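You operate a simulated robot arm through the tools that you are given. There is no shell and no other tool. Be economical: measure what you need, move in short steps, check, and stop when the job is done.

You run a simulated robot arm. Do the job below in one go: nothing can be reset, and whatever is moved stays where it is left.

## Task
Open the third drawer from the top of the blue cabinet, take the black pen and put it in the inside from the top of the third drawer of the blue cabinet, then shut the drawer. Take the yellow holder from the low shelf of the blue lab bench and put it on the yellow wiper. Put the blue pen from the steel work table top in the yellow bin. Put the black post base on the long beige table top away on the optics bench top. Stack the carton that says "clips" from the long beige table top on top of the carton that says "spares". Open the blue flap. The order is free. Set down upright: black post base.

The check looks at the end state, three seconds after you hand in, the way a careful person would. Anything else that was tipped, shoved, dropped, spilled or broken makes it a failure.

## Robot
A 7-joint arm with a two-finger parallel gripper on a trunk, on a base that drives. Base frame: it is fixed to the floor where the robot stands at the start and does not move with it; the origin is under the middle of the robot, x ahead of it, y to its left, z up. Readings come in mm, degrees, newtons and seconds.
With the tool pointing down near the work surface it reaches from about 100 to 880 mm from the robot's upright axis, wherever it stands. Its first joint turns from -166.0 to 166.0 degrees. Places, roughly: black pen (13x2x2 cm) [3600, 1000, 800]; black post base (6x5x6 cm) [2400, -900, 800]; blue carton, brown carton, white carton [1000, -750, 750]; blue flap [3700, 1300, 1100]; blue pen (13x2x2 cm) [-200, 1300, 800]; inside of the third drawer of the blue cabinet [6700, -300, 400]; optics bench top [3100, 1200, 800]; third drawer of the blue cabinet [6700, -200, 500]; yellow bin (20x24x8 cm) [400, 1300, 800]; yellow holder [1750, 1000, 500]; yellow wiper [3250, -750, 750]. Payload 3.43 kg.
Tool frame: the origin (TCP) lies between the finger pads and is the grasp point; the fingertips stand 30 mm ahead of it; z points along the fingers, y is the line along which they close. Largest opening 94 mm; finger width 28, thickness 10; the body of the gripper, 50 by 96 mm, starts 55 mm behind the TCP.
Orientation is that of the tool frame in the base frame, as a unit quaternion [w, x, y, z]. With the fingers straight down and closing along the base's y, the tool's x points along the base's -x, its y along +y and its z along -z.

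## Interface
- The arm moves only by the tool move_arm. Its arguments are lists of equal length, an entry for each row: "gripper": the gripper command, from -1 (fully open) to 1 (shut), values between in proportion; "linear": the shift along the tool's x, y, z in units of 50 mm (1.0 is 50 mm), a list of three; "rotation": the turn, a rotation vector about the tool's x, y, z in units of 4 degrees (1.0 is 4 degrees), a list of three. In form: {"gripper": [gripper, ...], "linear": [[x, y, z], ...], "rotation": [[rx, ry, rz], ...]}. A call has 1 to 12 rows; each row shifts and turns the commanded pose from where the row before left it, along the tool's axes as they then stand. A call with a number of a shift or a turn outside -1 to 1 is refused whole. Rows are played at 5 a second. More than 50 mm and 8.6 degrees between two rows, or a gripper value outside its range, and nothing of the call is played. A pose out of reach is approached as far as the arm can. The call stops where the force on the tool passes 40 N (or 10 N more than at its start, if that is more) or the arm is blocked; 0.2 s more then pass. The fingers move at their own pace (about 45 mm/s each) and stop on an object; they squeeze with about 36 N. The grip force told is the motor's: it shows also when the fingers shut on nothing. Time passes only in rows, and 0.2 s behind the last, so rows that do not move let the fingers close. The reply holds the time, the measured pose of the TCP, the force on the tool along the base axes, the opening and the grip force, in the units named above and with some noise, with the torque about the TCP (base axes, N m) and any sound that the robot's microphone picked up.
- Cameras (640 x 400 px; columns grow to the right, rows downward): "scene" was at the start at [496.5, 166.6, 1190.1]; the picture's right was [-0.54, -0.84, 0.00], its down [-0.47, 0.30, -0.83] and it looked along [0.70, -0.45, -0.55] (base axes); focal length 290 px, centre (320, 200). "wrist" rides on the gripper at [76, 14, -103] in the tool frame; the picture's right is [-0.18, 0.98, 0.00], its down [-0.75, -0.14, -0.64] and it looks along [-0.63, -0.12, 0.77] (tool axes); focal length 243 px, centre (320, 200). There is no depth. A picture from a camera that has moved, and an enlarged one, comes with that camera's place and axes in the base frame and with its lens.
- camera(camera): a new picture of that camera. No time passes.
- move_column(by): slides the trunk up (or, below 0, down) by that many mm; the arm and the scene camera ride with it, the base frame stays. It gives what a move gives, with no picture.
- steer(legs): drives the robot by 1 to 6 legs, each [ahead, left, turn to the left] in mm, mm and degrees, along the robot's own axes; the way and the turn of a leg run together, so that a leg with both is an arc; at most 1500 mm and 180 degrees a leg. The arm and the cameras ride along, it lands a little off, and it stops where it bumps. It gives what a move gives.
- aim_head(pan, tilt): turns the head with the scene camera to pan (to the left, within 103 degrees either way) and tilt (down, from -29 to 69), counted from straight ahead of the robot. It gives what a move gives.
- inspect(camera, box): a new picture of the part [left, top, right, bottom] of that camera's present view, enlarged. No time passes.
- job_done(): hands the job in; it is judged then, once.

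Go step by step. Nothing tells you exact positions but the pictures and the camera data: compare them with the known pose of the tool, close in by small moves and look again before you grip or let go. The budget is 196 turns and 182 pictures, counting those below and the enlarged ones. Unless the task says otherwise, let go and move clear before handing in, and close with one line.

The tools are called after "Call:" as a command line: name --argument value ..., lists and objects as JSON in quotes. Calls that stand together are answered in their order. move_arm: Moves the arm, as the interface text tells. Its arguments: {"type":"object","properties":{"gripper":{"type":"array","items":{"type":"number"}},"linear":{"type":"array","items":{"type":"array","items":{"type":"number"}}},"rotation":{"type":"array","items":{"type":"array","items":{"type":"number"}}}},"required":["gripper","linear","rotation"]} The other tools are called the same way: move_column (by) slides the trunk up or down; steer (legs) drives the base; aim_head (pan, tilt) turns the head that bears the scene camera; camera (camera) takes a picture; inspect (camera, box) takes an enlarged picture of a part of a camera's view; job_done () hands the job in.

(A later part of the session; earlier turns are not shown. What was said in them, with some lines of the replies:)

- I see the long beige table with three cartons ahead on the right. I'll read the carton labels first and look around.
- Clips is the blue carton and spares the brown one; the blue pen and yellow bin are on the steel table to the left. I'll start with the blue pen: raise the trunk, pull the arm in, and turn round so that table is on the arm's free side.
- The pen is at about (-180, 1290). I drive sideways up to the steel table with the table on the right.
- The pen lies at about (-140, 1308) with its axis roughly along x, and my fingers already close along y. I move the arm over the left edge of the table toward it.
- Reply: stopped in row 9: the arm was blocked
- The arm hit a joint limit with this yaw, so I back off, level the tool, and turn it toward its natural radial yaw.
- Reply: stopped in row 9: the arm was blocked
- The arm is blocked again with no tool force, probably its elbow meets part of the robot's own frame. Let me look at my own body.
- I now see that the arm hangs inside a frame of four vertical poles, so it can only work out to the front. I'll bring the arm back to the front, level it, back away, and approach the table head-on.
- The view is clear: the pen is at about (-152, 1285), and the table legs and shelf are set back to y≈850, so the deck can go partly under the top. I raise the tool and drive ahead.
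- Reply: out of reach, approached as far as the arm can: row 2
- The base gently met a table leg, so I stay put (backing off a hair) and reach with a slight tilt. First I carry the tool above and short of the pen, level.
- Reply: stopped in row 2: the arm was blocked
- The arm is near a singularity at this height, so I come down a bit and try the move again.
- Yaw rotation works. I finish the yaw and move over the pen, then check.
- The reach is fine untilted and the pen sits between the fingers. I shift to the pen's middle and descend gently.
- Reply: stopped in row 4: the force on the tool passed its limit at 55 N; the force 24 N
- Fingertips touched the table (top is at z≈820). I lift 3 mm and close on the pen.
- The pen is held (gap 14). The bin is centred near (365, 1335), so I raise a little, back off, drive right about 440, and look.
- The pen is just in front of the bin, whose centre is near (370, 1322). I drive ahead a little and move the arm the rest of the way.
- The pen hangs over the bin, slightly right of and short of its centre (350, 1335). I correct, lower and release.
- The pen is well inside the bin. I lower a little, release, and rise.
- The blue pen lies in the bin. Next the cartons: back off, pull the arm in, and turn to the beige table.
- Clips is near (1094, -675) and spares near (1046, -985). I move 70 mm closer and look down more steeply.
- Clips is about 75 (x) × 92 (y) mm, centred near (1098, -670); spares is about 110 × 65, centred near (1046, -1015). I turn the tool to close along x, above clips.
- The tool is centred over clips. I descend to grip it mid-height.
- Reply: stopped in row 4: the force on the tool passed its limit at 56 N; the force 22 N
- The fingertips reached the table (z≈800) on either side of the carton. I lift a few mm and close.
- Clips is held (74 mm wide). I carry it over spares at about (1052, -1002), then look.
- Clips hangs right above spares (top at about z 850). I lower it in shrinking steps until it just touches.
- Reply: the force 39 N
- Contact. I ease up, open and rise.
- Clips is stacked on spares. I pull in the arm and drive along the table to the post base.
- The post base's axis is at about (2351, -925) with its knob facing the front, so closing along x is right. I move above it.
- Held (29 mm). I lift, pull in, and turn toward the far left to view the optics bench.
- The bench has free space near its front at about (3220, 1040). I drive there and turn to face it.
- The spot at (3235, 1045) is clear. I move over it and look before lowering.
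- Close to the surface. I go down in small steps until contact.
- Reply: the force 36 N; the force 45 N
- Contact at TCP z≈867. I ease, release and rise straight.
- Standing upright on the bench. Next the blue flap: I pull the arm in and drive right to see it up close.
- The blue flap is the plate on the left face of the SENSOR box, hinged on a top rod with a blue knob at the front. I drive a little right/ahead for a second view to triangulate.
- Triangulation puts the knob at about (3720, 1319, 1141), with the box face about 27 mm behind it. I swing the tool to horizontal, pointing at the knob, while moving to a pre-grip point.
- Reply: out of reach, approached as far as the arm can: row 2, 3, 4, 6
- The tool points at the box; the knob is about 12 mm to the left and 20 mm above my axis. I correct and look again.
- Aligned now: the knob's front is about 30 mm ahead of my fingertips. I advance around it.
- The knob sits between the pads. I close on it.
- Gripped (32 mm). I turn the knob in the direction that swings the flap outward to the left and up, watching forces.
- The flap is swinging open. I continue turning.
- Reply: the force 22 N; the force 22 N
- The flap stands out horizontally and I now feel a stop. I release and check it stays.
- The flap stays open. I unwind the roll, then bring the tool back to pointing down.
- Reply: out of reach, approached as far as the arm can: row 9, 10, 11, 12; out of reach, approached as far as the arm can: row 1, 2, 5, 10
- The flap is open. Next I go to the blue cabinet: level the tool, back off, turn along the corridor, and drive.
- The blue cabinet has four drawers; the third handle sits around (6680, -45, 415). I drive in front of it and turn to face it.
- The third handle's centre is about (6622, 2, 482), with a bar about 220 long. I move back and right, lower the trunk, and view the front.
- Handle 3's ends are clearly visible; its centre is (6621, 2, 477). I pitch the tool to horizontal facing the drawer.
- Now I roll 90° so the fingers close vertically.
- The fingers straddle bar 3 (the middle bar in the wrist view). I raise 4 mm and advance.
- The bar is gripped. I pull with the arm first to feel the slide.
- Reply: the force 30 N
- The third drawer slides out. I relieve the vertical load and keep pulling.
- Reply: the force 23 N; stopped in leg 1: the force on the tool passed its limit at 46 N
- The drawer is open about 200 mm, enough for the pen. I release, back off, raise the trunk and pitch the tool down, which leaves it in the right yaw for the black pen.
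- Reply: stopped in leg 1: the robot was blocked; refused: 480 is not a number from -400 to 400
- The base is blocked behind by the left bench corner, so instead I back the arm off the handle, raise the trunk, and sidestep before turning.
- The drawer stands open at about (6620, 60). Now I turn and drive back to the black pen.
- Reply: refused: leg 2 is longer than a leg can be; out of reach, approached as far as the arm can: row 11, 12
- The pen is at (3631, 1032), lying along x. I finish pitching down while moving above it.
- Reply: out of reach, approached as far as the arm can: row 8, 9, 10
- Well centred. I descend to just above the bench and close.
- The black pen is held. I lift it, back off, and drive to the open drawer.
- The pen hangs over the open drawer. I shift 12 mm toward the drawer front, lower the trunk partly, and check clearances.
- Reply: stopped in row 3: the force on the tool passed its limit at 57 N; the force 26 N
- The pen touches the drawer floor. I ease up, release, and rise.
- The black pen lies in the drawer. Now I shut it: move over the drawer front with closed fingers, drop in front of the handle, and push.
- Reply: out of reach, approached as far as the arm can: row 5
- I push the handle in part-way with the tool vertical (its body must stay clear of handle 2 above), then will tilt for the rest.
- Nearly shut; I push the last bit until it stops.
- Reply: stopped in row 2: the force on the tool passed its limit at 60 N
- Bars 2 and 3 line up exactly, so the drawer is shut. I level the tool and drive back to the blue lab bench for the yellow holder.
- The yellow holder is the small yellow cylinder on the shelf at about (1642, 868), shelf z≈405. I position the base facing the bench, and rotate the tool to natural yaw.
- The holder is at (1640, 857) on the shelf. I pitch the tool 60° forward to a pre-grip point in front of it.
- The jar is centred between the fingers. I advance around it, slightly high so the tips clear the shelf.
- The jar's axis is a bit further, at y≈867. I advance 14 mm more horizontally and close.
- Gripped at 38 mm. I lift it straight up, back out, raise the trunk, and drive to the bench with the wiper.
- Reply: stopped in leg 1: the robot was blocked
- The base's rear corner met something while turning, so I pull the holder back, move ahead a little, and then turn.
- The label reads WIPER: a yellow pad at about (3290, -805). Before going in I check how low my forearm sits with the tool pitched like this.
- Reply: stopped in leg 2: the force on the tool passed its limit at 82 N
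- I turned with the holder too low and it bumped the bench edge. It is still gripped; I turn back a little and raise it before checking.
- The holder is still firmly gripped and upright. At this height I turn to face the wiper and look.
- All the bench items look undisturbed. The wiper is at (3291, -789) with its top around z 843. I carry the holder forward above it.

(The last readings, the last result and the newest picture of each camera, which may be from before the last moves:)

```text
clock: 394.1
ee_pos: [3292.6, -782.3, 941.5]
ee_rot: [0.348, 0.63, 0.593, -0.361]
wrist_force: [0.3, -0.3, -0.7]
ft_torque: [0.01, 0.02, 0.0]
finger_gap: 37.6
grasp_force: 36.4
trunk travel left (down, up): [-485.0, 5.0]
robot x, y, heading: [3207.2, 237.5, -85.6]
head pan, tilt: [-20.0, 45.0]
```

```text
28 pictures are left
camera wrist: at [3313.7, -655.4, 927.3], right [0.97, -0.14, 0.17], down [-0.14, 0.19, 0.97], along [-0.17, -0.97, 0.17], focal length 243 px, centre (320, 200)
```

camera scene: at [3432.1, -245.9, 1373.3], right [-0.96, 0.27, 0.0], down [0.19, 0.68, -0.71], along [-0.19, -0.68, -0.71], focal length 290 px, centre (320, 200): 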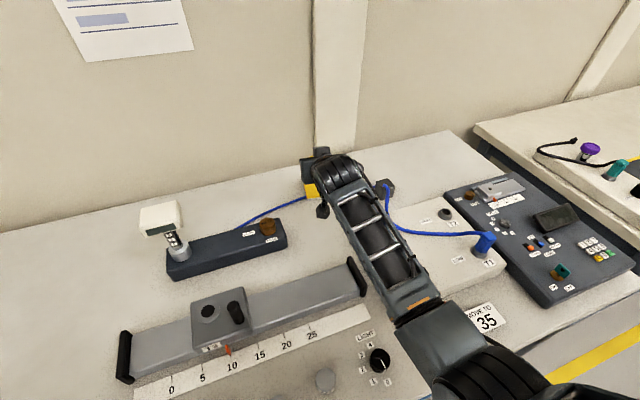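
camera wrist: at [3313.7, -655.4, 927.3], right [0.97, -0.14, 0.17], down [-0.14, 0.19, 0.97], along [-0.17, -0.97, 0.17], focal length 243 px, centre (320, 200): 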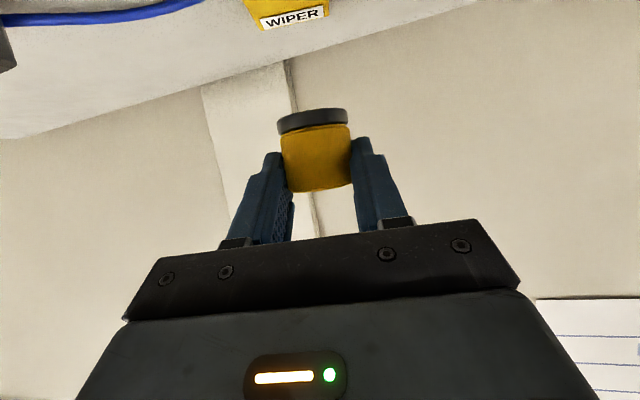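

The wiper sits right below the holder. I lower in steps.

Call:
move_arm --gripper '[1, 1]' --linear '[[0.43, -0.08, 0.25], [0.43, 0, 0.25]]' --rotation '[[0, 0, 0], [0, 0, 0]]'

Call:
camera --camera "wrist"

Call:
inspect --camera "scene" --box '[270, 130, 410, 230]'

```text
clock: 394.6
ee_pos: [3288.1, -781.4, 892.5]
ee_rot: [0.348, 0.63, 0.592, -0.362]
wrist_force: [-0.3, 0.4, -1.5]
ft_torque: [0.03, -0.02, -0.03]
finger_gap: 37.8
grasp_force: 36.4
trunk travel left (down, up): [-485.0, 5.0]
robot x, y, heading: [3206.4, 235.7, -85.4]
head pan, tilt: [-20.0, 45.0]
```

```text
27 pictures are left
camera wrist: at [3310.2, -655.3, 877.1], right [0.97, -0.14, 0.17], down [-0.14, 0.19, 0.97], along [-0.17, -0.97, 0.17], focal length 243 px, centre (320, 200)
```

wrist: 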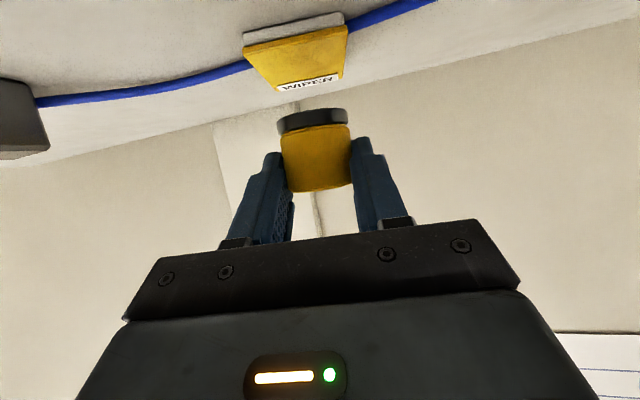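

```text
4.00 times, centred on (340, 180) of scene
camera zoom: at [3432.1, -246.2, 1373.3], right [-0.96, 0.27, 0.0], down [0.19, 0.68, -0.71], along [-0.19, -0.68, -0.71], focal length 1162 px, centre (240, 280)
```

zoom: 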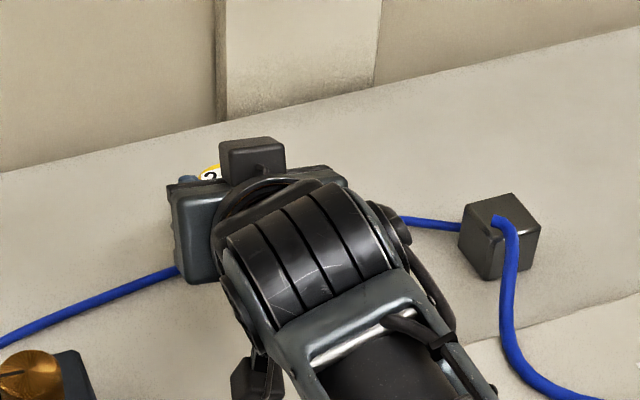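

Cross-checking the views, the pad top is lower (z≈810) and further: centre (3284, -841). I move 55 mm forward and re-check.

Call:
move_arm --gripper '[1, 1]' --linear '[[-0.275, -0.01, 0.477], [-0.275, -0.02, 0.477]]' --rotation '[[0, 0, 0], [0, 0, 0]]'

Call:
camera --camera "wrist"

```text
clock: 395.2
ee_pos: [3284.9, -835.2, 892.6]
ee_rot: [0.348, 0.63, 0.593, -0.361]
wrist_force: [0.2, -0.6, -0.8]
ft_torque: [0.03, 0.04, 0.02]
finger_gap: 38.0
grasp_force: 36.4
trunk travel left (down, up): [-485.0, 5.0]
robot x, y, heading: [3207.4, 238.8, -85.6]
head pan, tilt: [-20.0, 45.0]
```

```text
25 pictures are left
camera wrist: at [3306.6, -709.9, 877.6], right [0.97, -0.14, 0.17], down [-0.14, 0.19, 0.97], along [-0.17, -0.97, 0.17], focal length 243 px, centre (320, 200)
```

wrist: 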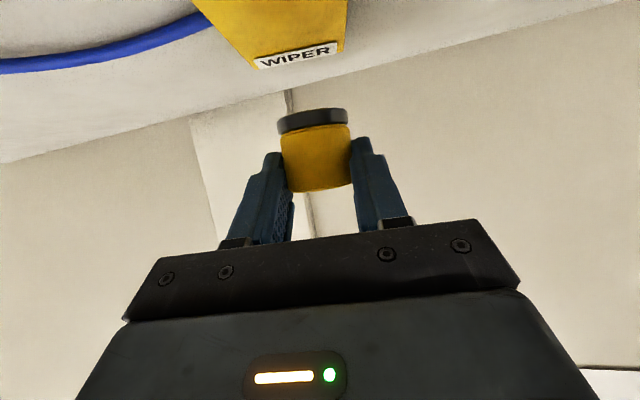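

Call:
move_arm --gripper '[1, 1, 1]' --linear '[[-0.1, -0.05, 0.174], [0.35, 0, 0.2], [0.25, 0, 0.145]]' --rotation '[[0, 0, 0], [0, 0, 0], [0, 0, 0]]'

Call:
camera --camera "wrist"

```text
clock: 396.1
ee_pos: [3281.0, -846.1, 857.3]
ee_rot: [0.348, 0.63, 0.592, -0.362]
wrist_force: [-0.4, -0.6, -1.2]
ft_torque: [0.04, 0.02, -0.02]
finger_gap: 37.9
grasp_force: 36.2
trunk travel left (down, up): [-485.0, 5.0]
robot x, y, heading: [3206.2, 238.5, -85.5]
head pan, tilt: [-20.0, 45.0]
```

```text
24 pictures are left
camera wrist: at [3303.4, -719.7, 842.7], right [0.97, -0.14, 0.17], down [-0.14, 0.19, 0.97], along [-0.17, -0.97, 0.17], focal length 243 px, centre (320, 200)
```

wrist: 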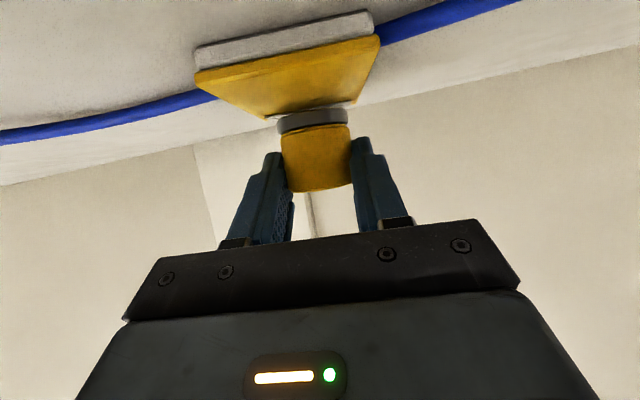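

Centred over the pad. I lower the last bit in small steps.

Call:
move_arm --gripper '[1, 1, 1, 1, 1]' --linear '[[0.1, 0, 0.058], [0.07, 0, 0.04], [0.05, 0, 0.03], [0.035, 0, 0.02], [0, 0, 0]]' --rotation '[[0, 0, 0], [0, 0, 0], [0, 0, 0], [0, 0, 0], [0, 0, 0]]'

Call:
camera --camera "wrist"

```text
clock: 397.2
ee_pos: [3281.7, -849.7, 850.5]
ee_rot: [0.352, 0.628, 0.591, -0.364]
wrist_force: [1.2, -1.4, 36.2]
ft_torque: [-0.55, 0.22, -0.02]
finger_gap: 37.9
grasp_force: 36.0
trunk travel left (down, up): [-485.0, 5.0]
robot x, y, heading: [3208.8, 240.9, -85.4]
head pan, tilt: [-20.0, 45.0]
```

```text
23 pictures are left
camera wrist: at [3303.5, -722.9, 833.8], right [0.97, -0.14, 0.17], down [-0.14, 0.2, 0.97], along [-0.17, -0.97, 0.18], focal length 243 px, centre (320, 200)
```

wrist: 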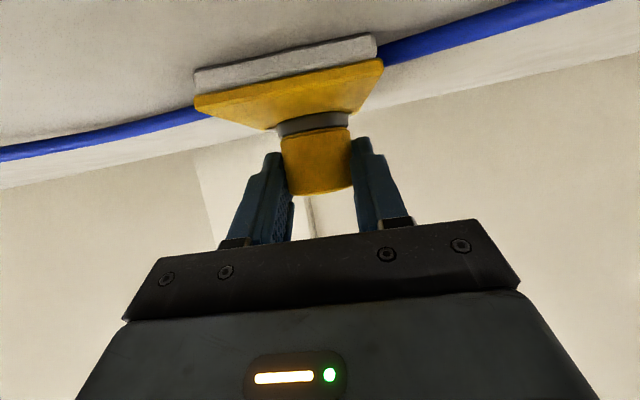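

The holder rests on the pad. I ease, release, and retract along the tool axis.

Call:
move_arm --gripper '[1, -0.3, -0.3, -0.3, -0.3, -0.3, -0.3, -0.3, -0.3]' --linear '[[-0.035, 0, -0.02], [0, 0, 0], [0, 0, 0], [0, 0, 0], [0, 0, -0.4], [0, 0, -0.5], [0, 0, -0.6], [-0.3, 0, -0.6], [-0.5, 0, -0.5]]' --rotation '[[0, 0, 0], [0, 0, 0], [0, 0, 0], [0, 0, 0], [0, 0, 0], [0, 0, 0], [0, 0, 0], [0, 0, 0], [0, 0, 0]]'

Call:
camera --camera "wrist"

Call:
inspect --camera "scene" --box '[260, 140, 400, 240]'

```text
clock: 399.2
ee_pos: [3285.1, -753.8, 943.0]
ee_rot: [0.348, 0.63, 0.594, -0.36]
wrist_force: [0.9, -0.6, 0.6]
ft_torque: [-0.01, 0.01, -0.01]
finger_gap: 61.1
grasp_force: 0.1
trunk travel left (down, up): [-485.0, 5.0]
robot x, y, heading: [3208.8, 236.6, -85.6]
head pan, tilt: [-20.0, 45.0]
```

```text
22 pictures are left
camera wrist: at [3307.7, -626.6, 929.2], right [0.97, -0.14, 0.17], down [-0.14, 0.19, 0.97], along [-0.17, -0.97, 0.16], focal length 243 px, centre (320, 200)
```

wrist: 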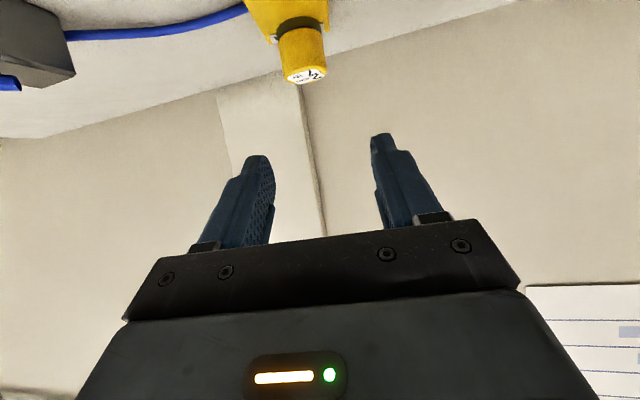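

```text
4.00 times, centred on (330, 190) of scene
camera zoom: at [3432.1, -246.4, 1373.1], right [-0.96, 0.27, 0.0], down [0.19, 0.68, -0.71], along [-0.19, -0.68, -0.71], focal length 1162 px, centre (280, 240)
```

zoom: 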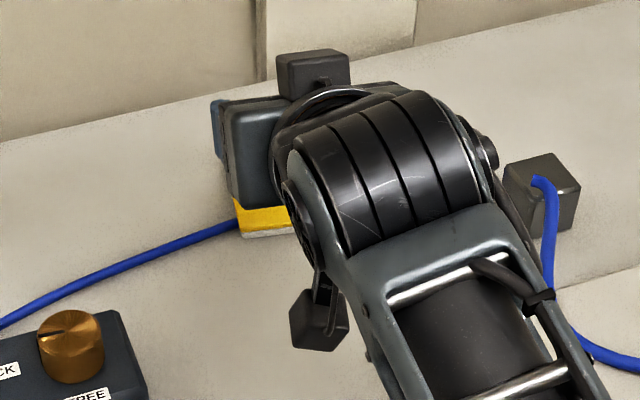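

Released. I pull the arm back at this height and check the holder on the wiper.

Call:
move_arm --gripper '[-0.3, -0.3, -0.3, -0.3, -0.3, -0.3, -0.3]' --linear '[[0.44, 0, -0.79], [0.44, 0, -0.79], [0.44, 0, -0.79], [0.44, 0, -0.79], [0.44, 0, -0.79], [0.44, 0, -0.79], [0.44, 0, -0.79]]' --rotation '[[0, 0, 0], [0, 0, 0], [0, 0, 0], [0, 0, 0], [0, 0, 0], [0, 0, 0], [0, 0, 0]]'

Call:
inspect --camera "scene" --box '[280, 150, 360, 210]'

Call:
camera --camera "scene"

```text
clock: 400.9
ee_pos: [3303.1, -437.9, 949.6]
ee_rot: [0.349, 0.629, 0.593, -0.361]
wrist_force: [0.2, 0.0, 0.3]
ft_torque: [0.03, -0.01, 0.03]
finger_gap: 61.4
grasp_force: 0.1
trunk travel left (down, up): [-485.0, 5.0]
robot x, y, heading: [3203.4, 235.9, -85.5]
head pan, tilt: [-20.0, 45.0]
```

```text
6.67 times, centred on (320, 180) of scene
camera zoom: at [3432.1, -246.7, 1373.1], right [-0.96, 0.27, 0.0], down [0.19, 0.68, -0.71], along [-0.19, -0.68, -0.71], focal length 1937 px, centre (320, 333)
```

zoom: 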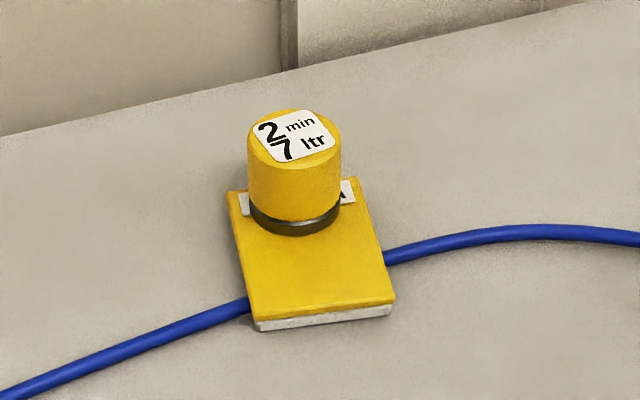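

```text
19 pictures are left
camera scene: at [3432.1, -246.7, 1373.1], right [-0.96, 0.27, 0.0], down [0.19, 0.68, -0.71], along [-0.19, -0.68, -0.71], focal length 290 px, centre (320, 200)
```

scene: 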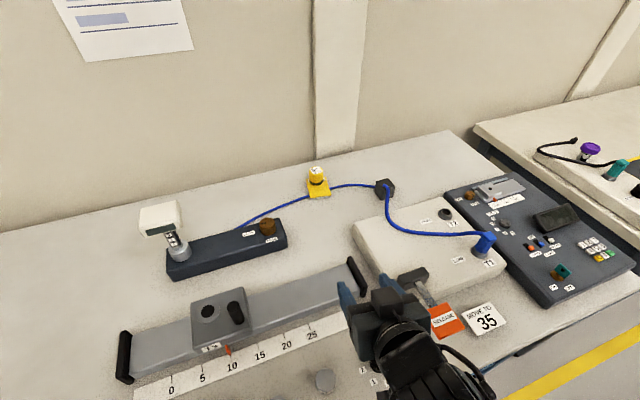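

The holder stands upright on the wiper but overhangs its far edge by a few mm, so I'll go back along the same path, regrip, and bring it about 14 mm nearer to the centre.

Call:
move_arm --gripper '[-0.3, -0.3, -0.3, -0.3, -0.3, -0.3, -0.3, -0.3, -0.3]' --linear '[[-0.44, 0, 0.79], [-0.44, 0, 0.79], [-0.44, 0, 0.79], [-0.44, 0, 0.79], [-0.44, 0, 0.79], [-0.44, 0, 0.79], [-0.44, 0, 0.79], [0.5, 0, 0.5], [0.3, 0, 0.6]]' --rotation '[[0, 0, 0], [0, 0, 0], [0, 0, 0], [0, 0, 0], [0, 0, 0], [0, 0, 0], [0, 0, 0], [0, 0, 0], [0, 0, 0]]'

Call:
camera --camera "wrist"

```text
clock: 402.9
ee_pos: [3285.4, -782.5, 881.2]
ee_rot: [0.349, 0.63, 0.592, -0.361]
wrist_force: [-0.6, 0.4, 0.2]
ft_torque: [0.04, -0.02, 0.0]
finger_gap: 61.0
grasp_force: 0.0
trunk travel left (down, up): [-485.0, 5.0]
robot x, y, heading: [3206.6, 238.2, -85.5]
head pan, tilt: [-20.0, 45.0]
```

```text
18 pictures are left
camera wrist: at [3306.2, -655.8, 867.6], right [0.97, -0.14, 0.17], down [-0.14, 0.19, 0.97], along [-0.17, -0.97, 0.17], focal length 243 px, centre (320, 200)
```

wrist: 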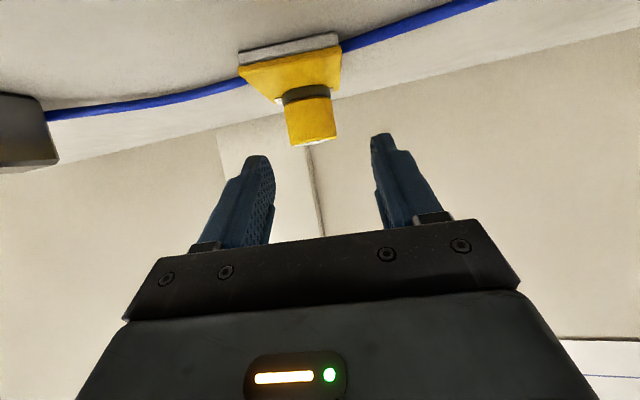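

Call:
move_arm --gripper '[-0.3, -0.3, -0.3, -0.3]' --linear '[[-0.17, -0.1, -0.1], [0, 0, 0.5], [0, 0, 0.5], [0, 0, 0.4]]' --rotation '[[0, 0, 0], [0, 0, 0], [0, 0, 0], [0, 0, 0]]'

Call:
camera --camera "wrist"

```text
clock: 403.9
ee_pos: [3277.0, -842.4, 856.7]
ee_rot: [0.348, 0.63, 0.593, -0.361]
wrist_force: [-0.3, 0.3, 1.6]
ft_torque: [-0.02, 0.02, 0.03]
finger_gap: 61.3
grasp_force: 0.0
trunk travel left (down, up): [-485.0, 5.0]
robot x, y, heading: [3203.5, 237.4, -85.2]
head pan, tilt: [-20.0, 45.0]
```

```text
17 pictures are left
camera wrist: at [3297.8, -715.2, 842.7], right [0.97, -0.14, 0.17], down [-0.14, 0.19, 0.97], along [-0.17, -0.97, 0.17], focal length 243 px, centre (320, 200)
```

wrist: 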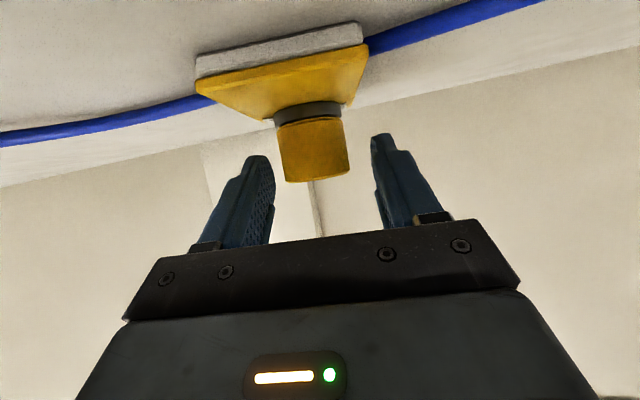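

Call:
move_arm --gripper '[-0.3, 1, 1, 1, 1, 1, 1, 1]' --linear '[[-0.07, -0.06, 0.12], [0, 0, 0], [0, 0, 0], [0, 0, 0], [0, 0, 0], [-0.14, 0, -0.08], [0.07, 0, -0.12], [0.07, 0, -0.12]]' --rotation '[[0, 0, 0], [0, 0, 0], [0, 0, 0], [0, 0, 0], [0, 0, 0], [0, 0, 0], [0, 0, 0], [0, 0, 0]]'

Call:
camera --camera "wrist"

```text
clock: 405.6
ee_pos: [3274.4, -834.4, 864.8]
ee_rot: [0.348, 0.63, 0.593, -0.361]
wrist_force: [0.5, -1.0, -0.2]
ft_torque: [-0.01, -0.01, -0.03]
finger_gap: 37.8
grasp_force: 36.0
trunk travel left (down, up): [-485.0, 5.0]
robot x, y, heading: [3206.0, 237.0, -85.3]
head pan, tilt: [-20.0, 45.0]
```

```text
16 pictures are left
camera wrist: at [3295.2, -708.2, 850.4], right [0.97, -0.14, 0.17], down [-0.14, 0.19, 0.97], along [-0.17, -0.97, 0.17], focal length 243 px, centre (320, 200)
```

wrist: 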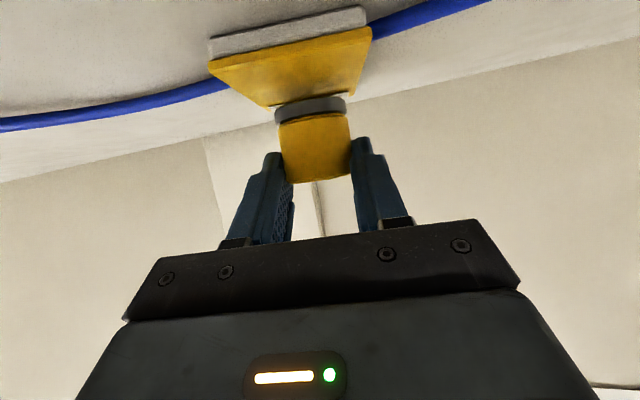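

Call:
move_arm --gripper '[1, 1, 1, 1]' --linear '[[0.05, 0.03, 0.03], [0.05, 0.03, 0.03], [0.05, 0, 0.03], [0, 0, 0]]' --rotation '[[0, 0, 0], [0, 0, 0], [0, 0, 0], [0, 0, 0]]'

```text
clock: 406.6
ee_pos: [3277.1, -836.2, 856.8]
ee_rot: [0.348, 0.63, 0.593, -0.361]
wrist_force: [-0.4, 0.4, 2.3]
ft_torque: [0.01, 0.09, 0.01]
finger_gap: 38.0
grasp_force: 35.9
trunk travel left (down, up): [-485.0, 5.0]
robot x, y, heading: [3201.6, 237.2, -85.4]
head pan, tilt: [-20.0, 45.0]
```

Just touching. I press a touch further, then release and retract as before.

Call:
move_arm --gripper '[1, 1, -0.3, -0.3, -0.3, -0.3, -0.3, -0.3, -0.3, -0.3, -0.3]' --linear '[[0.025, 0, 0.015], [0, 0, 0], [0, 0, 0], [0, 0, 0], [0, 0, 0], [0, 0, 0], [0, 0, -0.4], [0, 0, -0.5], [0, 0, -0.6], [-0.3, 0, -0.6], [-0.5, 0, -0.5]]' --rotation '[[0, 0, 0], [0, 0, 0], [0, 0, 0], [0, 0, 0], [0, 0, 0], [0, 0, 0], [0, 0, 0], [0, 0, 0], [0, 0, 0], [0, 0, 0], [0, 0, 0]]'

Call:
move_arm --gripper '[-0.3, -0.3, -0.3, -0.3, -0.3, -0.3, -0.3, -0.3]' --linear '[[0.44, 0, -0.79], [0.44, 0, -0.79], [0.44, 0, -0.79], [0.44, 0, -0.79], [0.44, 0, -0.79], [0.44, 0, -0.79], [0.44, 0, -0.79], [0.44, 0, -0.79]]' --rotation '[[0, 0, 0], [0, 0, 0], [0, 0, 0], [0, 0, 0], [0, 0, 0], [0, 0, 0], [0, 0, 0], [0, 0, 0]]'

Call:
inspect --camera "scene" --box '[280, 150, 360, 210]'

```text
clock: 409.1
ee_pos: [3281.5, -742.0, 953.3]
ee_rot: [0.348, 0.63, 0.594, -0.36]
wrist_force: [-0.1, -0.4, 0.2]
ft_torque: [0.02, 0.01, 0.0]
finger_gap: 60.9
grasp_force: 0.0
trunk travel left (down, up): [-485.0, 5.0]
robot x, y, heading: [3208.1, 233.7, -85.5]
head pan, tilt: [-20.0, 45.0]
```

```text
clock: 410.9
ee_pos: [3301.6, -381.4, 958.1]
ee_rot: [0.348, 0.631, 0.593, -0.361]
wrist_force: [0.5, -1.1, 0.2]
ft_torque: [0.02, 0.05, -0.03]
finger_gap: 61.3
grasp_force: 0.1
trunk travel left (down, up): [-485.0, 5.0]
robot x, y, heading: [3206.0, 239.4, -85.5]
head pan, tilt: [-20.0, 45.0]
```

```text
6.67 times, centred on (320, 180) of scene
camera zoom: at [3432.0, -246.7, 1373.1], right [-0.96, 0.27, 0.0], down [0.19, 0.68, -0.71], along [-0.19, -0.68, -0.71], focal length 1937 px, centre (320, 333)
```

zoom: 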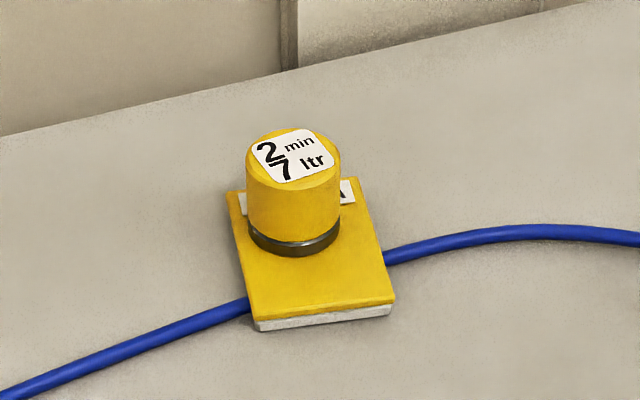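

The holder now stands well on the wiper. I do a last check of the area I bumped, and of the bench opposite (flap, post base) and the carton stack.

Call:
aim_head --pan 10 --tilt 45

Call:
camera --camera "scene"

Call:
steer --legs '[[-30, 0, 0], [0, 0, 85]]'

Call:
aim_head --pan 70 --tilt 30

Call:
camera --camera "scene"

```text
clock: 411.8
ee_pos: [3301.0, -382.5, 957.6]
ee_rot: [0.348, 0.63, 0.593, -0.361]
wrist_force: [-0.2, 0.2, -0.6]
ft_torque: [0.02, 0.01, -0.04]
finger_gap: 61.2
grasp_force: 0.0
trunk travel left (down, up): [-485.0, 5.0]
robot x, y, heading: [3206.2, 238.4, -85.7]
head pan, tilt: [10.0, 45.0]
```

```text
14 pictures are left
camera scene: at [3474.2, -246.5, 1373.3], right [-0.97, -0.25, 0.0], down [-0.18, 0.68, -0.71], along [0.18, -0.68, -0.71], focal length 290 px, centre (320, 200)
```

scene: 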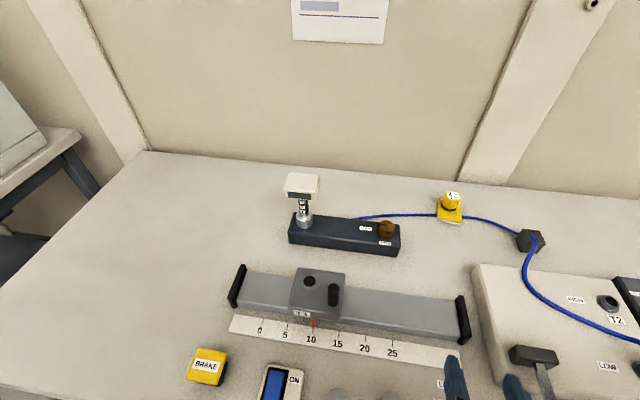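

```text
clock: 416.2
ee_pos: [3830.6, 300.8, 957.0]
ee_rot: [0.5, 0.068, 0.863, -0.033]
wrist_force: [-0.5, 0.9, 0.3]
ft_torque: [-0.04, -0.04, 0.02]
finger_gap: 60.9
grasp_force: 0.0
trunk travel left (down, up): [-485.0, 5.0]
robot x, y, heading: [3204.5, 263.6, -0.8]
head pan, tilt: [10.0, 45.0]
```

```text
clock: 417.5
ee_pos: [3829.6, 301.0, 957.5]
ee_rot: [0.5, 0.067, 0.863, -0.033]
wrist_force: [0.4, -0.5, 0.4]
ft_torque: [0.01, -0.02, 0.01]
finger_gap: 61.2
grasp_force: 0.1
trunk travel left (down, up): [-485.0, 5.0]
robot x, y, heading: [3203.8, 263.7, -1.1]
head pan, tilt: [70.0, 30.0]
```

```text
13 pictures are left
camera scene: at [3662.5, 557.5, 1395.9], right [0.93, -0.36, 0.0], down [-0.18, -0.47, -0.87], along [0.31, 0.81, -0.5], focal length 290 px, centre (320, 200)
```

scene: 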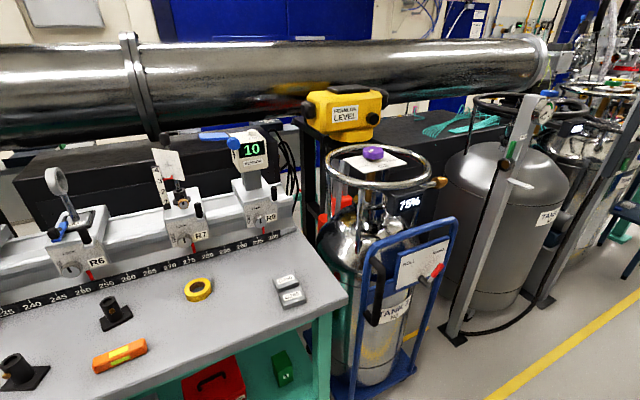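

Call:
steer --legs '[[0, 0, 170]]'

Call:
aim_head --pan 35 --tilt 20

Call:
inspect --camera "scene" --box '[160, 80, 480, 280]'

```text
clock: 424.9
ee_pos: [2582.2, 334.3, 958.2]
ee_rot: [-0.075, 0.854, -0.138, -0.496]
wrist_force: [-0.4, -0.2, 0.2]
ft_torque: [0.04, -0.01, 0.03]
finger_gap: 61.2
grasp_force: 0.1
trunk travel left (down, up): [-485.0, 5.0]
robot x, y, heading: [3204.0, 264.7, 169.8]
head pan, tilt: [70.0, 30.0]
```

```text
clock: 425.9
ee_pos: [2581.6, 332.7, 958.0]
ee_rot: [-0.073, 0.854, -0.137, -0.496]
wrist_force: [0.2, -0.2, -0.5]
ft_torque: [0.01, -0.03, -0.01]
finger_gap: 61.3
grasp_force: 0.0
trunk travel left (down, up): [-485.0, 5.0]
robot x, y, heading: [3202.2, 266.3, 169.9]
head pan, tilt: [35.0, 20.0]
```

```text
2.00 times, centred on (320, 180) of scene
camera zoom: at [2665.8, 90.6, 1411.9], right [-0.42, 0.91, 0.0], down [0.31, 0.14, -0.94], along [-0.85, -0.39, -0.34], focal length 581 px, centre (320, 240)
```

zoom: 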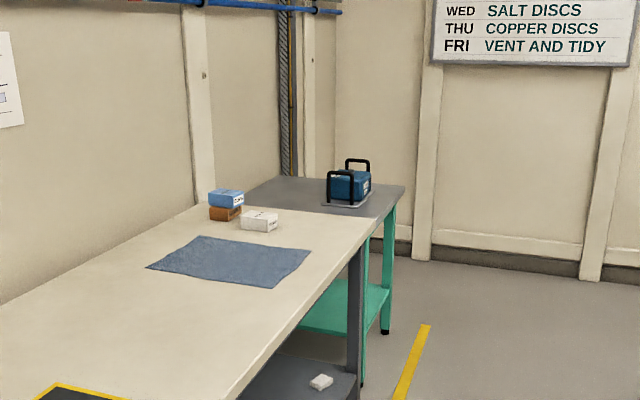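

The stack still stands, and every job is in its end state with the gripper empty and clear. I hand in.

Call:
job_done

```text
The job is handed in.
```

All six jobs are done and handed in. I saw each in its end state, and the gripper was empty and clear. I bumped furniture while driving and turning: a steel table leg, the corner of the left bench near the cabinet, something behind me (probably a beige table leg), and the wiper bench edge, with the holder in the gripper. Nothing I could see had moved, but I did not recheck the steel table or the left bench.
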